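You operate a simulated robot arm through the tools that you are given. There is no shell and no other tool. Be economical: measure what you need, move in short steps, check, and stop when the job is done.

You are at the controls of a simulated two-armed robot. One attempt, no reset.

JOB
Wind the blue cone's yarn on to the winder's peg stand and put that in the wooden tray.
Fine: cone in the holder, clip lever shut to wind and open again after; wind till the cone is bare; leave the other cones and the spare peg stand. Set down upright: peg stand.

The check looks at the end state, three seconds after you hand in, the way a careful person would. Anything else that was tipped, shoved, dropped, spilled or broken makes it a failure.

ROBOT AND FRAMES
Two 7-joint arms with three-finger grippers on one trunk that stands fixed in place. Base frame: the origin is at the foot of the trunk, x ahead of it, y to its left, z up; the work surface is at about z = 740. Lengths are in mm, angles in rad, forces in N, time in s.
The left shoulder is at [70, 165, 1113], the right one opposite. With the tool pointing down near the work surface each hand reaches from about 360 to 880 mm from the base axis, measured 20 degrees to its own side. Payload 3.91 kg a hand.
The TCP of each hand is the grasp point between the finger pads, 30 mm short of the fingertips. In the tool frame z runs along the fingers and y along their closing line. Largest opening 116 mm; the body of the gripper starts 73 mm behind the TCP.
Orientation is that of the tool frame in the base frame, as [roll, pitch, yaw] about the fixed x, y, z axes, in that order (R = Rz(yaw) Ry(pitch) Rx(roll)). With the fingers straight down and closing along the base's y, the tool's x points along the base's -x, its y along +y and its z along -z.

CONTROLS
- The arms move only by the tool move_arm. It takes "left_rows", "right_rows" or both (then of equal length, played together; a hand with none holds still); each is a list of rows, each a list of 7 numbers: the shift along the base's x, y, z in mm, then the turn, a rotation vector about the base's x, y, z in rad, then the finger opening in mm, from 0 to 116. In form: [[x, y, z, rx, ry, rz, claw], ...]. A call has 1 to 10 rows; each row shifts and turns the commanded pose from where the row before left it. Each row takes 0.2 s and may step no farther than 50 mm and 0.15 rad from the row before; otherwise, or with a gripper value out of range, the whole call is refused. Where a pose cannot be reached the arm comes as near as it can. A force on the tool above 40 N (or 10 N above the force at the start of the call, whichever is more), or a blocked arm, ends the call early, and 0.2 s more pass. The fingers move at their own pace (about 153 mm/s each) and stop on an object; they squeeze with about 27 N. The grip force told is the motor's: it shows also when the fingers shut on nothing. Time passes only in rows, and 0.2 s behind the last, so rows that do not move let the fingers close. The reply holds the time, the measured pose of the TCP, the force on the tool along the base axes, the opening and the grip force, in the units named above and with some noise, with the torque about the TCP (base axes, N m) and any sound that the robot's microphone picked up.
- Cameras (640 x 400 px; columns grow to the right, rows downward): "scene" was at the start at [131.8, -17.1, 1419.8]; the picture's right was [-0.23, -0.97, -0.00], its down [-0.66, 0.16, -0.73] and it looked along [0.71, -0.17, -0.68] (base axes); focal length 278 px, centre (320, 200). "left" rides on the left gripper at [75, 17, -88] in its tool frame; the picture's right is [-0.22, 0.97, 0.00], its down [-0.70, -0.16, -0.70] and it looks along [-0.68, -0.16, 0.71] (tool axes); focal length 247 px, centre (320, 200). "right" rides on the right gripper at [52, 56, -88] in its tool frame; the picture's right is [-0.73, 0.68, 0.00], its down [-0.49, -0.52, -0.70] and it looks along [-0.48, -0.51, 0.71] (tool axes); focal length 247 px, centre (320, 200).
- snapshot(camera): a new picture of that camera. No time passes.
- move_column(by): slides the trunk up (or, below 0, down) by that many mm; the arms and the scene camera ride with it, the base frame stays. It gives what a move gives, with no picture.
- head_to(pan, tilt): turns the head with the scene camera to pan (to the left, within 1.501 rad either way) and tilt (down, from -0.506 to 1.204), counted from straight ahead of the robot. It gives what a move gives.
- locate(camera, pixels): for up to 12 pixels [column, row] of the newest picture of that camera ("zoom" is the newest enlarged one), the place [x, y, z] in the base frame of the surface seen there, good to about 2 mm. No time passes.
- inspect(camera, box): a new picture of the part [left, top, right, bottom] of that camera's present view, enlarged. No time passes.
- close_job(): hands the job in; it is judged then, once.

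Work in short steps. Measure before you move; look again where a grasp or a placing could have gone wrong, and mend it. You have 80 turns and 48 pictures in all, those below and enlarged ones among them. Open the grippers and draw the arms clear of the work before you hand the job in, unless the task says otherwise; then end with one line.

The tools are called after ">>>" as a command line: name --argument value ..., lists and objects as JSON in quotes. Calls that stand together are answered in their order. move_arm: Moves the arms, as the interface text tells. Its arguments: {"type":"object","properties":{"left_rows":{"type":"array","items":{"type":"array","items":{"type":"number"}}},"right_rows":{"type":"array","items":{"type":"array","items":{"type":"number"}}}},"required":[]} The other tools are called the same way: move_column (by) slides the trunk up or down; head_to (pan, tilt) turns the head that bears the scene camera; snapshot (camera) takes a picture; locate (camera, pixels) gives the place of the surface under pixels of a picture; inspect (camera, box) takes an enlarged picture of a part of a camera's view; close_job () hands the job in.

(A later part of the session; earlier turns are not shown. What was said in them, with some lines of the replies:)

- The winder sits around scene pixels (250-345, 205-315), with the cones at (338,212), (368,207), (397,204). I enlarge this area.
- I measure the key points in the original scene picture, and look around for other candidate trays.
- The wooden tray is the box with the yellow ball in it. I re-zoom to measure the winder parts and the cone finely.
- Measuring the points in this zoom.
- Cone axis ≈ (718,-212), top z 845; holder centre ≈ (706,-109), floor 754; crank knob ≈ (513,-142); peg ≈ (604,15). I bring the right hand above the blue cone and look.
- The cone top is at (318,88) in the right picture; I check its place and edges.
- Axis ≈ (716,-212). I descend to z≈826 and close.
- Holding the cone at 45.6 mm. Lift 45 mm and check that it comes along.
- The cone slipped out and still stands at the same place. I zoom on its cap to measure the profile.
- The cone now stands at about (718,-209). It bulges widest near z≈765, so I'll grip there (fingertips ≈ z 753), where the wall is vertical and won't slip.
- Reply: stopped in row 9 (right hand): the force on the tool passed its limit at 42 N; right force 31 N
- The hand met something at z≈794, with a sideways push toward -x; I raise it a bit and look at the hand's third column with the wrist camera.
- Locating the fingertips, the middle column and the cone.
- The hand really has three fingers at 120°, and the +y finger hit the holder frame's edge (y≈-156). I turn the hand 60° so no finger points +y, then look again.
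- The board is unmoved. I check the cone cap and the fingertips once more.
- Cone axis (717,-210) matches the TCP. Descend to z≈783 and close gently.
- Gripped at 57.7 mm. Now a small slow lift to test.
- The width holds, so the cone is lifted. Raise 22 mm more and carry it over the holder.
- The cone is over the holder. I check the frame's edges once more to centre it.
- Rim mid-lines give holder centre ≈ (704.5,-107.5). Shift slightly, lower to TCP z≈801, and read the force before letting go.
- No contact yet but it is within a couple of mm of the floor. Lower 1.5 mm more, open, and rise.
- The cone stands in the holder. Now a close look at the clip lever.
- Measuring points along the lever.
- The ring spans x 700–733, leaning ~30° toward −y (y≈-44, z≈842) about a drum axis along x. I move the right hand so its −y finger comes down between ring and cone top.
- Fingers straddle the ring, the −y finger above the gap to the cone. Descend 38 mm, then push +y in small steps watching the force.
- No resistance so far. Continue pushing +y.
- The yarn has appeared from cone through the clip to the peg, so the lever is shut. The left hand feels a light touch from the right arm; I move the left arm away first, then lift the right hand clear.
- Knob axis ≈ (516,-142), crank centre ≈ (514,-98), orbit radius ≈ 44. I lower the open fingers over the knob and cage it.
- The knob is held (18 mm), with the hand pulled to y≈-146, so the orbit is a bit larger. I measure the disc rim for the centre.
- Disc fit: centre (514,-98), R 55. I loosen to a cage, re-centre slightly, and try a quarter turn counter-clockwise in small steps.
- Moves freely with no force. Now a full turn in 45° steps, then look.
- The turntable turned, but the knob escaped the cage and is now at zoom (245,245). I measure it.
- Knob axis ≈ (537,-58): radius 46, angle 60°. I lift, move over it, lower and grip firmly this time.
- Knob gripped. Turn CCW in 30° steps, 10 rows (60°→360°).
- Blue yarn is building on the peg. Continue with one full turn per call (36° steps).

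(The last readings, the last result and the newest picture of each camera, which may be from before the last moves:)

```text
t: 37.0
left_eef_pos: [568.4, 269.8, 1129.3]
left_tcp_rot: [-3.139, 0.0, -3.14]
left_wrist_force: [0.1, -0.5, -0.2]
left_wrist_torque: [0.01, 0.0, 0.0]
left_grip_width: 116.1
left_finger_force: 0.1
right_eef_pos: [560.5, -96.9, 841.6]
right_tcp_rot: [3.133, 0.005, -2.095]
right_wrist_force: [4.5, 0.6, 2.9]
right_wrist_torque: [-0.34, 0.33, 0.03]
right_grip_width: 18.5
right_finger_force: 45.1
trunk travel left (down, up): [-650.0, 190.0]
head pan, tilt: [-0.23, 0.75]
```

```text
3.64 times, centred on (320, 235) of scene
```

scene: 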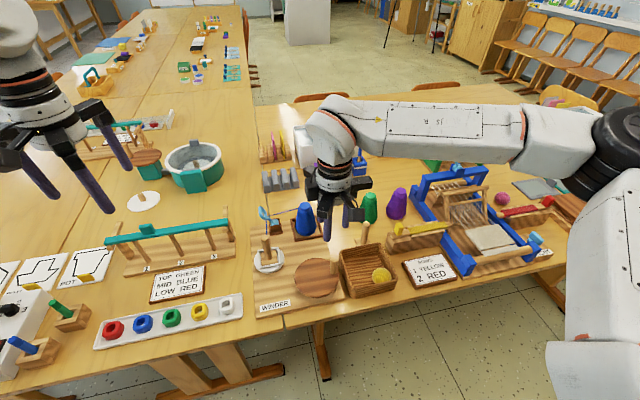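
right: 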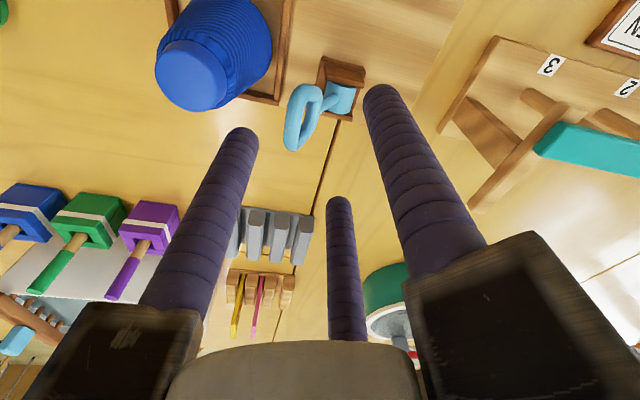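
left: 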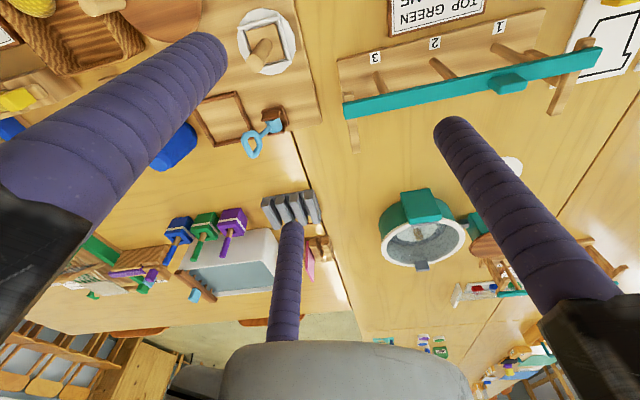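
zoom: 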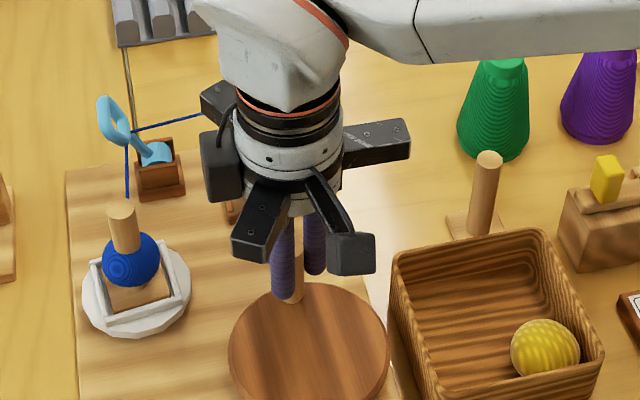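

The ball is growing. Two more turns.

>>> move_arm --right_rows '[[-8.8, 27, 0, 0, 0, 0, 10], [-23, 16.7, 0, 0, 0, 0, 10], [-28.4, 0, 0, 0, 0, 0, 10], [-23, -16.7, 0, 0, 0, 0, 10], [-8.8, -27, 0, 0, 0, 0, 10], [8.8, -27, 0, 0, 0, 0, 10], [23, -16.7, 0, 0, 0, 0, 10], [28.4, 0, 0, 0, 0, 0, 10], [23, 16.7, 0, 0, 0, 0, 10], [8.8, 27, 0, 0, 0, 0, 10]]'

>>> move_arm --right_rows '[[-8.8, 27, 0, 0, 0, 0, 10], [-23, 16.7, 0, 0, 0, 0, 10], [-28.4, 0, 0, 0, 0, 0, 10], [-23, -16.7, 0, 0, 0, 0, 10], [-8.8, -27, 0, 0, 0, 0, 10], [0, 0, 0, 0, 0, 0, 10]]'

>>> inspect --camera "scene" --box '[240, 180, 400, 290]'

```text
t: 39.2
left_eef_pos: [571.1, 270.0, 1128.5]
left_tcp_rot: [-3.139, -0.001, -3.139]
left_wrist_force: [0.0, 0.6, -0.2]
left_wrist_torque: [-0.03, -0.04, 0.02]
left_grip_width: 115.9
left_finger_force: 0.0
right_eef_pos: [559.9, -96.8, 842.0]
right_tcp_rot: [3.135, 0.007, -2.093]
right_wrist_force: [12.6, 1.7, -5.4]
right_wrist_torque: [-0.3, 0.03, -0.01]
right_grip_width: 18.1
right_finger_force: 44.8
trunk travel left (down, up): [-650.0, 190.0]
head pan, tilt: [-0.23, 0.75]
```

```text
t: 40.6
left_eef_pos: [571.6, 269.5, 1127.6]
left_tcp_rot: [3.142, -0.004, -3.139]
left_wrist_force: [-0.2, -0.1, 0.1]
left_wrist_torque: [-0.01, 0.01, 0.0]
left_grip_width: 116.0
left_finger_force: 0.0
right_eef_pos: [469.7, -99.6, 842.0]
right_tcp_rot: [3.131, 0.008, -2.093]
right_wrist_force: [14.1, 0.7, -12.0]
right_wrist_torque: [-0.51, -0.02, -0.01]
right_grip_width: 18.2
right_finger_force: 44.7
trunk travel left (down, up): [-650.0, 190.0]
head pan, tilt: [-0.23, 0.75]
```

```text
3.64 times, centred on (320, 235) of scene
```

zoom: 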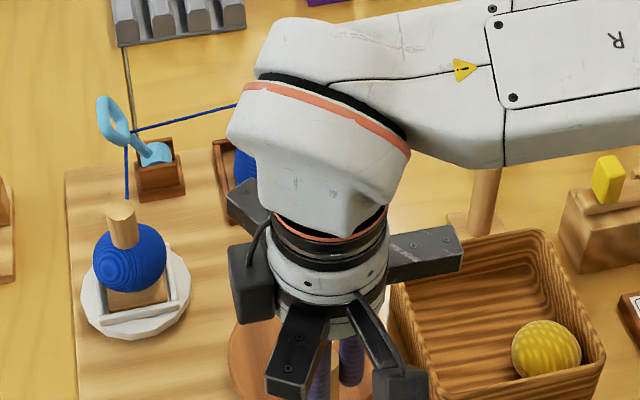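

Still blue on the cone; a small correction for side force, then two more turns ending near 252° where the cone can be seen.

>>> move_arm --right_rows '[[9.8, -27, -1, 0, 0, 0, 10], [23, -16.7, 0, 0, 0, 0, 10], [28.4, 0, 0, 0, 0, 0, 10], [23, 16.7, 0, 0, 0, 0, 10], [8.8, 27, 0, 0, 0, 0, 10], [-8.8, 27, 0, 0, 0, 0, 10], [-23, 16.7, 0, 0, 0, 0, 10], [-28.4, 0, 0, 0, 0, 0, 10], [-23, -16.7, 0, 0, 0, 0, 10], [-8.8, -27, 0, 0, 0, 0, 10]]'

>>> move_arm --right_rows '[[8.8, -27, 0, 0, 0, 0, 10], [23, -16.7, 0, 0, 0, 0, 10], [28.4, 0, 0, 0, 0, 0, 10], [23, 16.7, 0, 0, 0, 0, 10], [8.8, 27, 0, 0, 0, 0, 10], [-8.8, 27, 0, 0, 0, 0, 10], [-23, 16.7, 0, 0, 0, 0, 10], [-28.4, 0, 0, 0, 0, 0, 10], [-23, -16.7, 0, 0, 0, 0, 10], [-8.8, -27, 0, 0, 0, 0, 10]]'

>>> move_arm --right_rows '[[8.8, -27, 0, 0, 0, 0, 10], [23, -16.7, 0, 0, 0, 0, 10], [0, 0, 0, 0, 0, 0, 10]]'

>>> inspect --camera "scene" --box '[240, 180, 400, 290]'

```text
t: 42.8
left_eef_pos: [568.2, 266.8, 1128.0]
left_tcp_rot: [3.139, 0.0, -3.141]
left_wrist_force: [0.7, -0.5, -0.4]
left_wrist_torque: [0.06, 0.03, 0.02]
left_grip_width: 116.0
left_finger_force: 0.1
right_eef_pos: [470.9, -100.3, 841.3]
right_tcp_rot: [3.133, 0.006, -2.093]
right_wrist_force: [-3.5, 0.1, -1.2]
right_wrist_torque: [-1.01, -0.54, -0.02]
right_grip_width: 18.5
right_finger_force: 45.4
trunk travel left (down, up): [-650.0, 190.0]
head pan, tilt: [-0.23, 0.75]
```

```text
t: 45.0
left_eef_pos: [569.2, 268.5, 1129.8]
left_tcp_rot: [3.141, -0.001, -3.139]
left_wrist_force: [0.1, -0.3, 0.4]
left_wrist_torque: [-0.01, 0.02, 0.0]
left_grip_width: 116.0
left_finger_force: 0.2
right_eef_pos: [470.7, -98.4, 842.2]
right_tcp_rot: [3.137, 0.009, -2.093]
right_wrist_force: [10.4, -0.7, 14.7]
right_wrist_torque: [-0.86, -0.58, 0.01]
right_grip_width: 18.4
right_finger_force: 44.9
trunk travel left (down, up): [-650.0, 190.0]
head pan, tilt: [-0.23, 0.75]
```

```text
t: 45.8
left_eef_pos: [567.5, 269.7, 1130.5]
left_tcp_rot: [-3.14, -0.001, -3.141]
left_wrist_force: [0.3, 0.9, -0.5]
left_wrist_torque: [-0.03, -0.02, 0.0]
left_grip_width: 116.3
left_finger_force: 0.0
right_eef_pos: [499.6, -142.7, 841.7]
right_tcp_rot: [3.135, 0.007, -2.094]
right_wrist_force: [1.5, 4.2, 16.5]
right_wrist_torque: [-0.63, 0.3, 0.02]
right_grip_width: 18.1
right_finger_force: 45.3
trunk travel left (down, up): [-650.0, 190.0]
head pan, tilt: [-0.23, 0.75]
```

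```text
3.64 times, centred on (320, 235) of scene
```

zoom: 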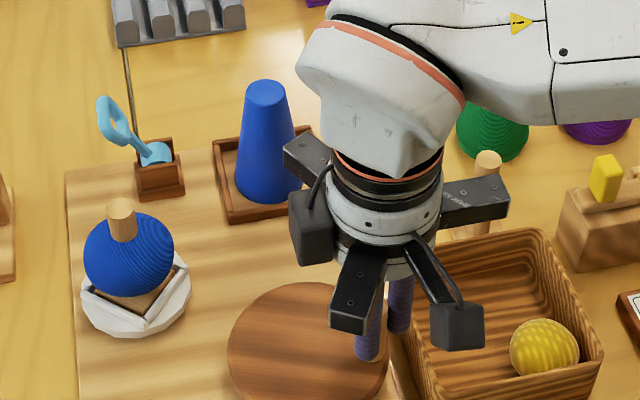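

The cone is bare, the strand is gone and the yarn is on the peg. I release the knob, rise, and go to the +y side of the lever with closed fingers (left arm steps a little farther away).

>>> move_arm --right_rows '[[0, 0, 0, 0, 0, 0, 40], [0, 0, 5, 0, 0, 0, 56], [0, 0, 45, 0, 0, 0, 56], [0, 0, 45, 0, 0, 0, 30], [36, 34, 10, 0, 0, 0, 0], [36, 34, 0, 0, 0, 0, 0], [36, 34, 0, 0, 0, 0, 0], [36, 34, 0, 0, 0, 0, 0], [36, 34, 0, 0, 0, 0, 0], [37, 34, 0, 0, 0, 0, 0]]' --left_rows '[[0, 40, 0, 0, 0, 0, 116], [0, 40, 0, 0, 0, 0, 116], [0, 0, 0, 0, 0, 0, 116], [0, 0, 0, 0, 0, 0, 116], [0, 0, 0, 0, 0, 0, 116], [0, 0, 0, 0, 0, 0, 116], [0, 0, 0, 0, 0, 0, 116], [0, 0, 0, 0, 0, 0, 116], [0, 0, 0, 0, 0, 0, 116], [0, 0, 0, 0, 0, 0, 116]]'

>>> inspect --camera "scene" --box '[230, 170, 350, 290]'

```text
refused: row 5 steps farther than a row can; nothing moved
```

```text
3.33 times, centred on (290, 230) of scene
```

zoom: 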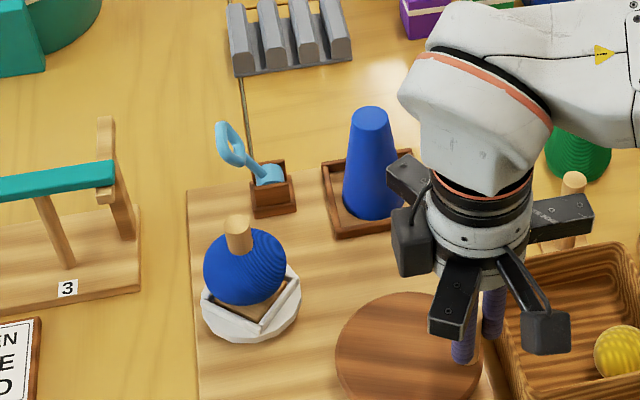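

Row 5 was just over the step limit. First I measure the ring and ball from this picture, then resend.

>>> locate --camera "zoom" --pixels '[[225, 124], [220, 145], [236, 160], [240, 148], [238, 222], [240, 245], [206, 262], [285, 270], [245, 300], [245, 240], [214, 300], [296, 285]]'

>>> move_arm --right_rows '[[0, 0, 0, 0, 0, 0, 40], [0, 0, 5, 0, 0, 0, 56], [0, 0, 45, 0, 0, 0, 56], [0, 0, 48, 0, 0, 0, 30], [36, 34, 0, 0, 0, 0, 0], [36, 34, 0, 0, 0, 0, 0], [36, 34, 0, 0, 0, 0, 0], [36, 34, 0, 0, 0, 0, 0], [36, 34, 0, 0, 0, 0, 0], [37, 33, 0, 0, 0, 0, 0]]' --left_rows '[[0, 40, 0, 0, 0, 0, 116], [0, 40, 0, 0, 0, 0, 116], [0, 0, 0, 0, 0, 0, 116], [0, 0, 0, 0, 0, 0, 116], [0, 0, 0, 0, 0, 0, 116], [0, 0, 0, 0, 0, 0, 116], [0, 0, 0, 0, 0, 0, 116], [0, 0, 0, 0, 0, 0, 116], [0, 0, 0, 0, 0, 0, 116], [0, 0, 0, 0, 0, 0, 116]]'

```text
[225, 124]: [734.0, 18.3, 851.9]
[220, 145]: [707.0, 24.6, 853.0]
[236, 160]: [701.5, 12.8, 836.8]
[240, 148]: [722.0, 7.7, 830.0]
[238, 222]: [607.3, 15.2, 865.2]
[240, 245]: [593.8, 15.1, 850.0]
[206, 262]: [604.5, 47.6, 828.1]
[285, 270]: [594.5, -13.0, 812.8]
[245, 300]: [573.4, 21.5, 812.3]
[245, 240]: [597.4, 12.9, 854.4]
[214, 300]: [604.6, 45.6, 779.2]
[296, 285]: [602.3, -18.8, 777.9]
```

```text
t: 48.0
left_eef_pos: [571.5, 351.2, 1128.0]
left_tcp_rot: [-3.139, -0.003, -3.14]
left_wrist_force: [0.3, 0.5, 0.3]
left_wrist_torque: [-0.01, 0.02, 0.0]
left_grip_width: 116.2
left_finger_force: 0.1
right_eef_pos: [719.3, 60.8, 938.1]
right_tcp_rot: [3.133, 0.005, -2.096]
right_wrist_force: [0.1, -0.3, 0.9]
right_wrist_torque: [-0.09, -0.01, -0.01]
right_grip_width: 9.2
right_finger_force: 26.9
trunk travel left (down, up): [-650.0, 190.0]
head pan, tilt: [-0.23, 0.75]
```

Ring centre is at about (717,+18,842); the closed cluster is clear on its +y side. Descend and push −y.

>>> move_arm --right_rows '[[-2, 0, -35, 0, 0, 0, 0], [0, 0, -35, 0, 0, 0, 0], [0, 0, 0, 0, 0, 0, 0], [0, -10, 0, 0, 0, 0, 0], [0, -10, 0, 0, 0, 0, 0], [0, -10, 0, 0, 0, 0, 0], [0, -10, 0, 0, 0, 0, 0], [0, -10, 0, 0, 0, 0, 0], [0, -8, 0, 0, 0, 0, 0], [0, -8, 0, 0, 0, 0, 0]]'

>>> inspect --camera "scene" --box '[230, 170, 350, 290]'

```text
t: 50.2
left_eef_pos: [569.4, 350.6, 1130.2]
left_tcp_rot: [3.141, 0.001, -3.14]
left_wrist_force: [0.4, 0.1, 0.4]
left_wrist_torque: [0.03, -0.01, 0.01]
left_grip_width: 116.0
left_finger_force: 0.0
right_eef_pos: [716.2, -6.7, 868.8]
right_tcp_rot: [3.132, 0.007, -2.095]
right_wrist_force: [-0.8, 0.9, -0.2]
right_wrist_torque: [-0.01, 0.0, -0.01]
right_grip_width: 9.4
right_finger_force: 26.8
trunk travel left (down, up): [-650.0, 190.0]
head pan, tilt: [-0.23, 0.75]
```

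```text
3.33 times, centred on (290, 230) of scene
```

zoom: 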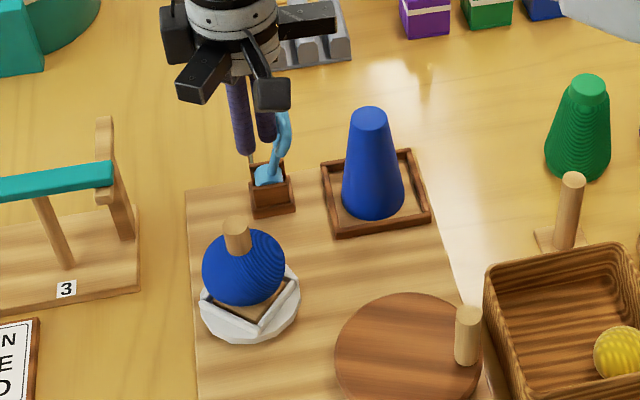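

The lever leans toward the cone again; a few mm more to reach its open stop, then retreat +y and up.

>>> move_arm --right_rows '[[0, -4, 0, 0, 0, 0, 0], [0, -4, 0, 0, 0, 0, 0], [0, -3, 0, 0, 0, 0, 0], [0, 0, 0, 0, 0, 0, 0], [0, 20, 0, 0, 0, 0, 0], [0, 30, 10, 0, 0, 0, 0], [0, 0, 45, 0, 0, 0, 0], [0, 0, 45, 0, 0, 0, 0], [0, 0, 0, 0, 0, 0, 0]]'

>>> inspect --camera "scene" --box '[230, 190, 350, 275]'

```text
t: 52.2
left_eef_pos: [571.5, 349.3, 1129.5]
left_tcp_rot: [-3.141, -0.001, -3.14]
left_wrist_force: [0.8, 0.2, 0.1]
left_wrist_torque: [0.02, 0.01, 0.02]
left_grip_width: 116.0
left_finger_force: 0.1
right_eef_pos: [717.0, 33.8, 968.1]
right_tcp_rot: [3.133, 0.006, -2.093]
right_wrist_force: [-0.3, -0.1, -0.2]
right_wrist_torque: [-0.02, -0.01, 0.01]
right_grip_width: 9.1
right_finger_force: 26.9
trunk travel left (down, up): [-650.0, 190.0]
head pan, tilt: [-0.23, 0.75]
```

```text
4.71 times, centred on (290, 232) of scene
```

zoom: 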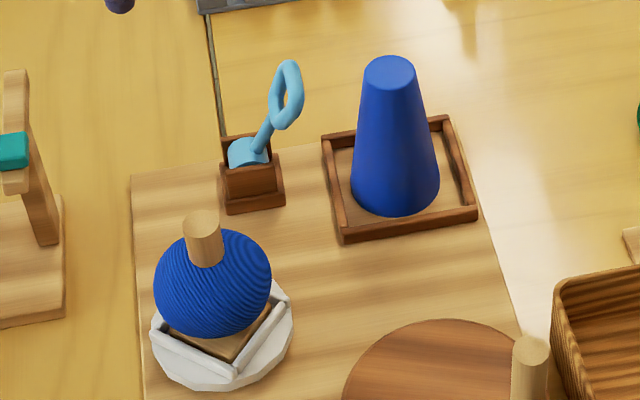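

The lever looks back in its open position. I verify it and measure the peg and ball for grasping.

>>> locate --camera "zoom" --pixels '[[288, 66], [300, 95], [202, 220], [203, 245], [204, 258], [185, 225], [221, 240], [158, 280], [270, 285], [215, 330], [208, 350], [165, 320]]'

```text
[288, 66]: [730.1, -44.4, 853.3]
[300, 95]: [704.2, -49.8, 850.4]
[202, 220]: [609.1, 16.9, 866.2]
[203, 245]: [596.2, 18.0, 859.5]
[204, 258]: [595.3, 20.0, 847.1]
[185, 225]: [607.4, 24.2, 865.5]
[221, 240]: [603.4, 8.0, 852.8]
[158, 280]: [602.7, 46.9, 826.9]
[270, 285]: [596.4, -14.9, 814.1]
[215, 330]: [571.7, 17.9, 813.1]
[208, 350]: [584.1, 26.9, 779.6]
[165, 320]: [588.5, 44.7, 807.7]
```

Lever is open as before. Peg axis ≈ (605,16.5), top 866, yarn ball radius ≈33. Now I measure the tray's inside and the yellow ball for the placing.

>>> inspect --camera "scene" --box '[325, 225, 415, 305]'

```text
5.00 times, centred on (370, 265) of scene
```

zoom: 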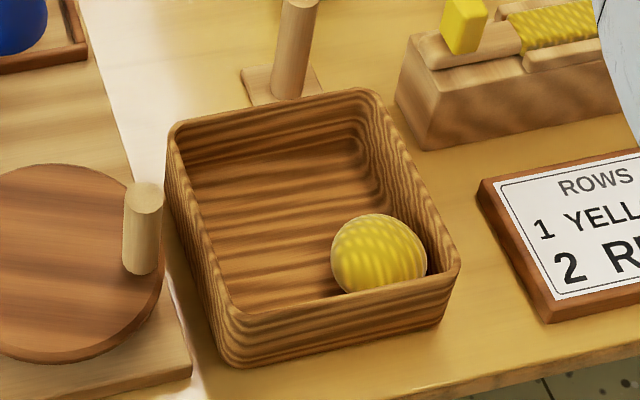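

Measuring rim inner edges, floor points and the ball.

>>> locate --camera "zoom" --pixels '[[378, 220], [378, 250], [336, 250], [424, 255], [185, 130], [360, 95], [240, 315], [452, 270], [210, 230], [270, 117], [415, 180], [340, 295]]'

>>> locate --camera "zoom" --pixels '[[270, 200], [230, 200], [300, 250], [250, 270], [200, 170], [290, 140], [340, 140], [245, 72], [312, 90], [250, 102]]'

```text
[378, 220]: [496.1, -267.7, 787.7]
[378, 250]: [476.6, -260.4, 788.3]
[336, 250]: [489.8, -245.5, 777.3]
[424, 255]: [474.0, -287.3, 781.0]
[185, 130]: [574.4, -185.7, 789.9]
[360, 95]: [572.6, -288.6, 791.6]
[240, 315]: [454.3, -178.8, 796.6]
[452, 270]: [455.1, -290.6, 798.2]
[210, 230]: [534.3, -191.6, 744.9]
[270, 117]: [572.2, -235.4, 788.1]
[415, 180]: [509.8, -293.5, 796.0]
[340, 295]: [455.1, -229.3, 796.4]
```

```text
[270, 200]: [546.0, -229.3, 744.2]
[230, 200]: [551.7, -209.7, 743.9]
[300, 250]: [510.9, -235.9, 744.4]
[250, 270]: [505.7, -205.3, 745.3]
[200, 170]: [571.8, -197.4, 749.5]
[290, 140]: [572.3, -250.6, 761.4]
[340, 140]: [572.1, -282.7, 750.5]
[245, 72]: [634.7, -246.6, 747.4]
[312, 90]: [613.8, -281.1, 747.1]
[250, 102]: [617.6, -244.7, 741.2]
```

Target for the stand: (531,-220), leaving ≥6 mm to walls and >10 mm to the yellow ball. Now over the peg with open fingers and down to TCP z≈878 (tips just above the yarn).

>>> move_arm --right_rows '[[-38, -6, 0, 0, 0, 0, 30], [-37, -6, 0, 0, 0, 0, 50], [-37, -5.3, 0, 0, 0, 0, 50], [0, 0, -30, 0, 0, 0, 50], [0, 0, -30, 0, 0, 0, 50], [0, 0, -20, 0, 0, 0, 50], [0, 0, 0, 0, 0, 0, 50]]'

>>> inspect --camera "scene" --box '[230, 200, 310, 280]'

```text
t: 53.8
left_eef_pos: [571.2, 349.9, 1129.3]
left_tcp_rot: [3.141, -0.001, 3.141]
left_wrist_force: [0.7, 0.0, 0.4]
left_wrist_torque: [0.0, 0.02, 0.01]
left_grip_width: 116.2
left_finger_force: 0.0
right_eef_pos: [604.0, 14.8, 890.6]
right_tcp_rot: [3.132, 0.006, -2.096]
right_wrist_force: [-0.1, -0.2, 0.2]
right_wrist_torque: [0.0, 0.0, 0.0]
right_grip_width: 49.8
right_finger_force: 0.0
trunk travel left (down, up): [-650.0, 190.0]
head pan, tilt: [-0.23, 0.75]
```

```text
5.00 times, centred on (270, 240) of scene
```

zoom: 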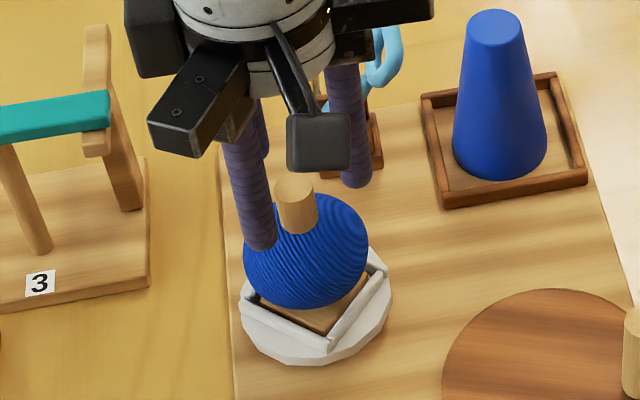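

Centred on the peg. Lower 11 mm, close firmly, then lift 10 mm to test.

>>> move_arm --right_rows '[[0, 1, -6, 0, 0, 0, 50], [0, 0, -5.5, 0, 0, 0, 50], [0, 0, 0, 0, 0, 0, 36], [0, 0, 0, 0, 0, 0, 24], [0, 0, 0, 0, 0, 0, 5], [0, 0, 0, 0, 0, 0, 5], [0, 0, 5, 0, 0, 0, 5], [0, 0, 6, 0, 0, 0, 5], [0, 0, 0, 0, 0, 0, 5]]'

```text
t: 55.8
left_eef_pos: [570.3, 350.1, 1128.8]
left_tcp_rot: [3.142, 0.0, -3.142]
left_wrist_force: [0.1, 1.0, 0.1]
left_wrist_torque: [0.0, -0.03, -0.02]
left_grip_width: 116.2
left_finger_force: 0.1
right_eef_pos: [604.7, 16.4, 888.5]
right_tcp_rot: [3.133, 0.007, -2.095]
right_wrist_force: [-0.6, 0.6, -0.8]
right_wrist_torque: [0.0, 0.01, 0.01]
right_grip_width: 18.4
right_finger_force: 27.3
trunk travel left (down, up): [-650.0, 190.0]
head pan, tilt: [-0.23, 0.75]
```

Held at 18.4 mm. Lift 40 mm slowly and check.

>>> move_arm --right_rows '[[0, 0, 10, 0, 0, 0, 5], [0, 0, 15, 0, 0, 0, 5], [0, 0, 20, 0, 0, 0, 5], [0, 0, 25, 0, 0, 0, 5], [0, 0, 0, 0, 0, 0, 5]]'

>>> inspect --camera "scene" --box '[230, 180, 310, 280]'

```text
t: 57.0
left_eef_pos: [568.8, 348.8, 1129.6]
left_tcp_rot: [3.14, -0.001, 3.14]
left_wrist_force: [-0.6, -0.3, -0.2]
left_wrist_torque: [0.01, -0.01, 0.03]
left_grip_width: 115.9
left_finger_force: 0.0
right_eef_pos: [604.7, 16.3, 957.4]
right_tcp_rot: [3.133, 0.008, -2.095]
right_wrist_force: [0.1, -0.2, 0.3]
right_wrist_torque: [0.02, -0.02, -0.03]
right_grip_width: 18.3
right_finger_force: 27.0
trunk travel left (down, up): [-650.0, 190.0]
head pan, tilt: [-0.23, 0.75]
```

```text
4.00 times, centred on (270, 230) of scene
```

zoom: 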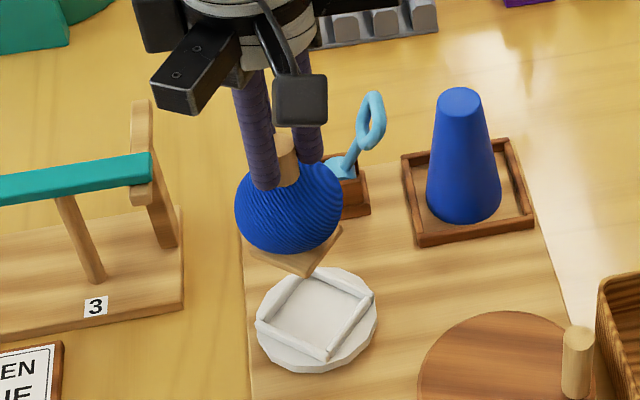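

The stand is held upright. I measure the base's lowest corner and the turntable floor to know the height.

>>> locate --camera "zoom" --pixels '[[318, 310], [306, 268], [252, 252], [341, 232], [237, 210], [341, 205], [290, 250], [280, 140]]'

>>> move_arm --right_rows '[[-10, -33, 0, 0, 0, 0, 5], [-10, -33, 0, 0, 0, 0, 5], [-10, -34, 0, 0, 0, 0, 5], [-11, -34, 0, 0, 0, 0, 5], [-11, -34, 0, 0, 0, 0, 5], [-11, -34, 0, 0, 0, 0, 5], [-11, -34, 0, 0, 0, 0, 5], [0, 0, 0, 0, 0, 0, 5]]'

>>> inspect --camera "scene" --box '[300, 190, 420, 300]'

```text
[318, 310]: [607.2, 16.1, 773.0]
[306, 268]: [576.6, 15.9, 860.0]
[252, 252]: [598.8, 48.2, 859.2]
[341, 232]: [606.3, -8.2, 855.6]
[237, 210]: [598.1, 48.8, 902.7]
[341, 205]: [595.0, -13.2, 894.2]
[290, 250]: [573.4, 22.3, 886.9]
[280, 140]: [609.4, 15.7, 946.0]
```

```text
t: 58.8
left_eef_pos: [570.4, 351.5, 1128.9]
left_tcp_rot: [3.141, -0.001, -3.141]
left_wrist_force: [-0.6, 0.1, -0.1]
left_wrist_torque: [-0.04, 0.0, 0.03]
left_grip_width: 115.9
left_finger_force: 0.0
right_eef_pos: [529.8, -219.8, 957.9]
right_tcp_rot: [3.132, 0.006, -2.095]
right_wrist_force: [0.2, -0.2, -0.9]
right_wrist_torque: [-0.06, 0.0, -0.01]
right_grip_width: 18.3
right_finger_force: 27.0
trunk travel left (down, up): [-650.0, 190.0]
head pan, tilt: [-0.23, 0.75]
```

```text
3.64 times, centred on (360, 245) of scene
```

zoom: 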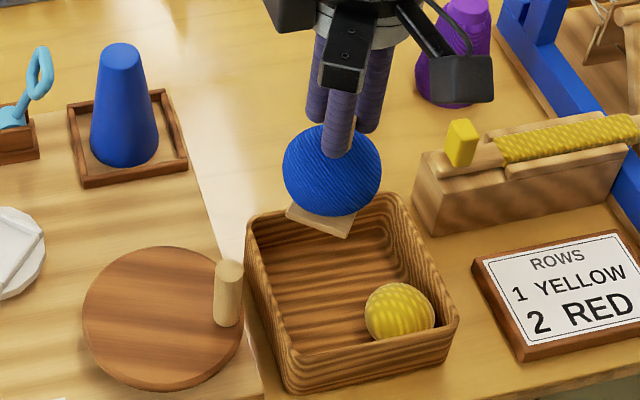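

Stand bottom is ≈853; the tray floor is 744, so ~109 mm to go. Lower 106 mm and look.

>>> move_arm --right_rows '[[0, 0, -25, 0, 0, 0, 5], [0, 0, -25, 0, 0, 0, 5], [0, 0, -25, 0, 0, 0, 5], [0, 0, -18, 0, 0, 0, 5], [0, 0, -10, 0, 0, 0, 5], [0, 0, -3, 0, 0, 0, 5], [0, 0, 0, 0, 0, 0, 5]]'

>>> inspect --camera "scene" --box '[310, 200, 420, 305]'

```text
t: 60.4
left_eef_pos: [569.8, 349.7, 1128.5]
left_tcp_rot: [3.141, -0.001, -3.139]
left_wrist_force: [-0.2, 0.0, -0.5]
left_wrist_torque: [0.01, -0.02, 0.02]
left_grip_width: 116.1
left_finger_force: 0.0
right_eef_pos: [531.0, -220.0, 850.8]
right_tcp_rot: [3.133, 0.006, -2.095]
right_wrist_force: [-0.4, -0.5, -1.5]
right_wrist_torque: [-0.02, 0.01, 0.0]
right_grip_width: 18.2
right_finger_force: 27.0
trunk travel left (down, up): [-650.0, 190.0]
head pan, tilt: [-0.23, 0.75]
```

```text
3.81 times, centred on (365, 252) of scene
```

zoom: 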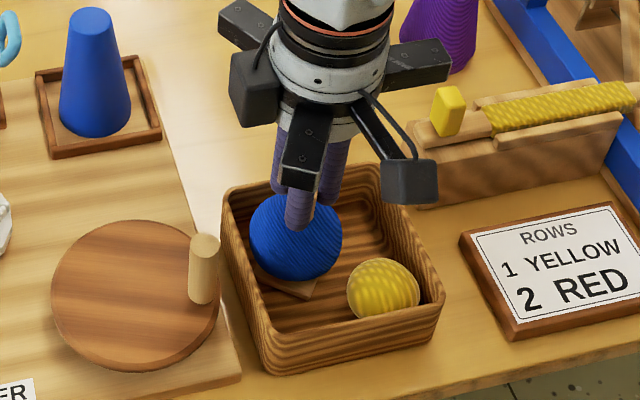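

It sits clear of the walls and the yellow ball. Lower the last couple of mm until a touch is felt.

>>> move_arm --right_rows '[[0, 0, -1.5, 0, 0, 0, 5], [0, 0, -1, 0, 0, 0, 5], [0, 0, 0, 0, 0, 0, 5]]'

```text
t: 61.2
left_eef_pos: [569.9, 349.3, 1129.7]
left_tcp_rot: [3.142, 0.0, -3.141]
left_wrist_force: [0.7, 0.5, -0.9]
left_wrist_torque: [0.0, -0.02, 0.04]
left_grip_width: 116.2
left_finger_force: 0.2
right_eef_pos: [528.2, -220.3, 850.2]
right_tcp_rot: [3.133, 0.007, -2.095]
right_wrist_force: [0.2, -0.7, -0.9]
right_wrist_torque: [-0.01, 0.01, -0.01]
right_grip_width: 18.3
right_finger_force: 26.7
trunk travel left (down, up): [-650.0, 190.0]
head pan, tilt: [-0.23, 0.75]
```

Measured z≈850, force not yet risen. One more 2 mm step.

>>> move_arm --right_rows '[[0, 0, -1, 0, 0, 0, 5], [0, 0, -1, 0, 0, 0, 5], [0, 0, 0, 0, 0, 0, 5], [0, 0, 0, 0, 0, 0, 5]]'

```text
t: 62.2
left_eef_pos: [569.8, 349.2, 1129.3]
left_tcp_rot: [-3.141, 0.0, 3.141]
left_wrist_force: [-0.2, -0.1, -0.5]
left_wrist_torque: [-0.04, 0.0, 0.0]
left_grip_width: 116.0
left_finger_force: 0.1
right_eef_pos: [529.3, -220.1, 848.5]
right_tcp_rot: [3.136, 0.006, -2.096]
right_wrist_force: [-0.5, -1.2, 5.1]
right_wrist_torque: [-0.2, -0.11, 0.04]
right_grip_width: 18.2
right_finger_force: 27.2
trunk travel left (down, up): [-650.0, 190.0]
head pan, tilt: [-0.23, 0.75]
```

Contact (5 N up). Now open slowly, rise straight up and draw back to the right.

>>> move_arm --right_rows '[[0, 0, 0.5, 0, 0, 0, 18], [0, 0, 0, 0, 0, 0, 24], [0, 0, 0, 0, 0, 0, 34], [0, 0, 0, 0, 0, 0, 40], [0, 0, 15, 0, 0, 0, 40], [0, 0, 40, 0, 0, 0, 40], [0, 0, 45, 0, 0, 0, 40], [0, 0, 48, 0, 0, 0, 40], [-10, -45, 15, 0, 0, 0, 60], [-10, -45, 15, 0, 0, 0, 80]]'

>>> move_arm --right_rows '[[0, -45, 15, 0, 0, 0, 80], [0, -45, 15, 0, 0, 0, 80], [0, -45, 15, 0, 0, 0, 80], [0, 0, 0, 0, 0, 0, 80]]'

>>> inspect --camera "scene" --box '[240, 180, 420, 305]'

>>> snapshot --camera "scene"

```text
t: 64.4
left_eef_pos: [568.8, 347.9, 1130.2]
left_tcp_rot: [3.141, 0.0, -3.141]
left_wrist_force: [-0.9, -0.4, 0.5]
left_wrist_torque: [0.0, -0.02, -0.02]
left_grip_width: 116.2
left_finger_force: 0.1
right_eef_pos: [507.8, -310.6, 1027.3]
right_tcp_rot: [3.132, 0.01, -2.093]
right_wrist_force: [0.0, -0.5, 0.0]
right_wrist_torque: [0.0, -0.04, 0.02]
right_grip_width: 80.0
right_finger_force: 0.2
trunk travel left (down, up): [-650.0, 190.0]
head pan, tilt: [-0.23, 0.75]
```

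```text
t: 65.4
left_eef_pos: [569.9, 350.2, 1129.3]
left_tcp_rot: [3.141, -0.001, -3.14]
left_wrist_force: [-0.4, 1.3, -0.6]
left_wrist_torque: [-0.05, -0.01, -0.04]
left_grip_width: 116.1
left_finger_force: 0.1
right_eef_pos: [512.7, -444.7, 1070.3]
right_tcp_rot: [3.134, 0.006, -2.093]
right_wrist_force: [0.0, 0.5, -0.7]
right_wrist_torque: [-0.02, 0.02, -0.02]
right_grip_width: 80.0
right_finger_force: 0.1
trunk travel left (down, up): [-650.0, 190.0]
head pan, tilt: [-0.23, 0.75]
```

```text
3.20 times, centred on (330, 242) of scene
```

zoom: 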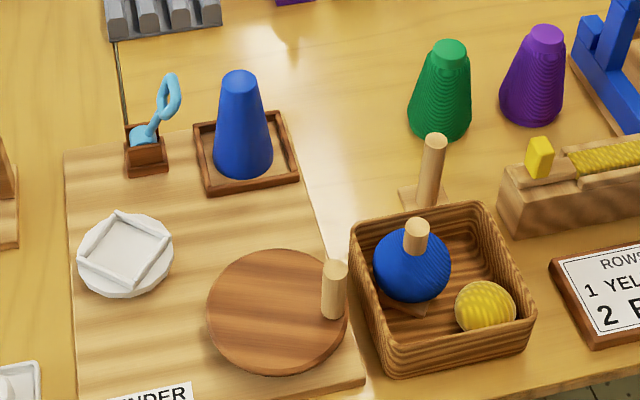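

```text
8 pictures are left
```

scene: 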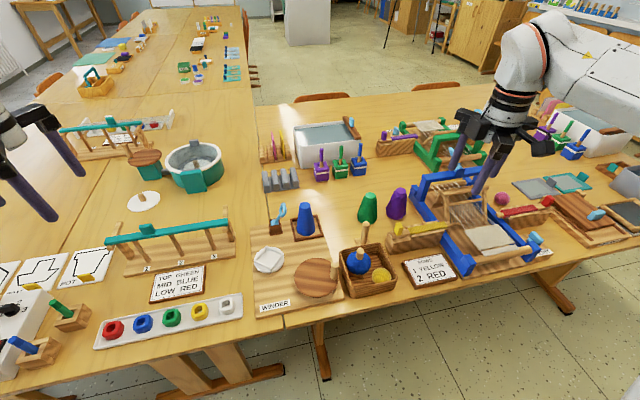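

The stand is upright in the tray, the yellow ball is untouched, the cone is bare in the holder, the lever is open and the other cones and spare stand are as they were. The arms are clear, so I hand in.

>>> close_job

```text
The job is handed in.
```

The blue cone's yarn is fully wound on to the winder's peg stand, which stands upright in the wooden tray; the bare cone is in the holder and the clip lever is open.
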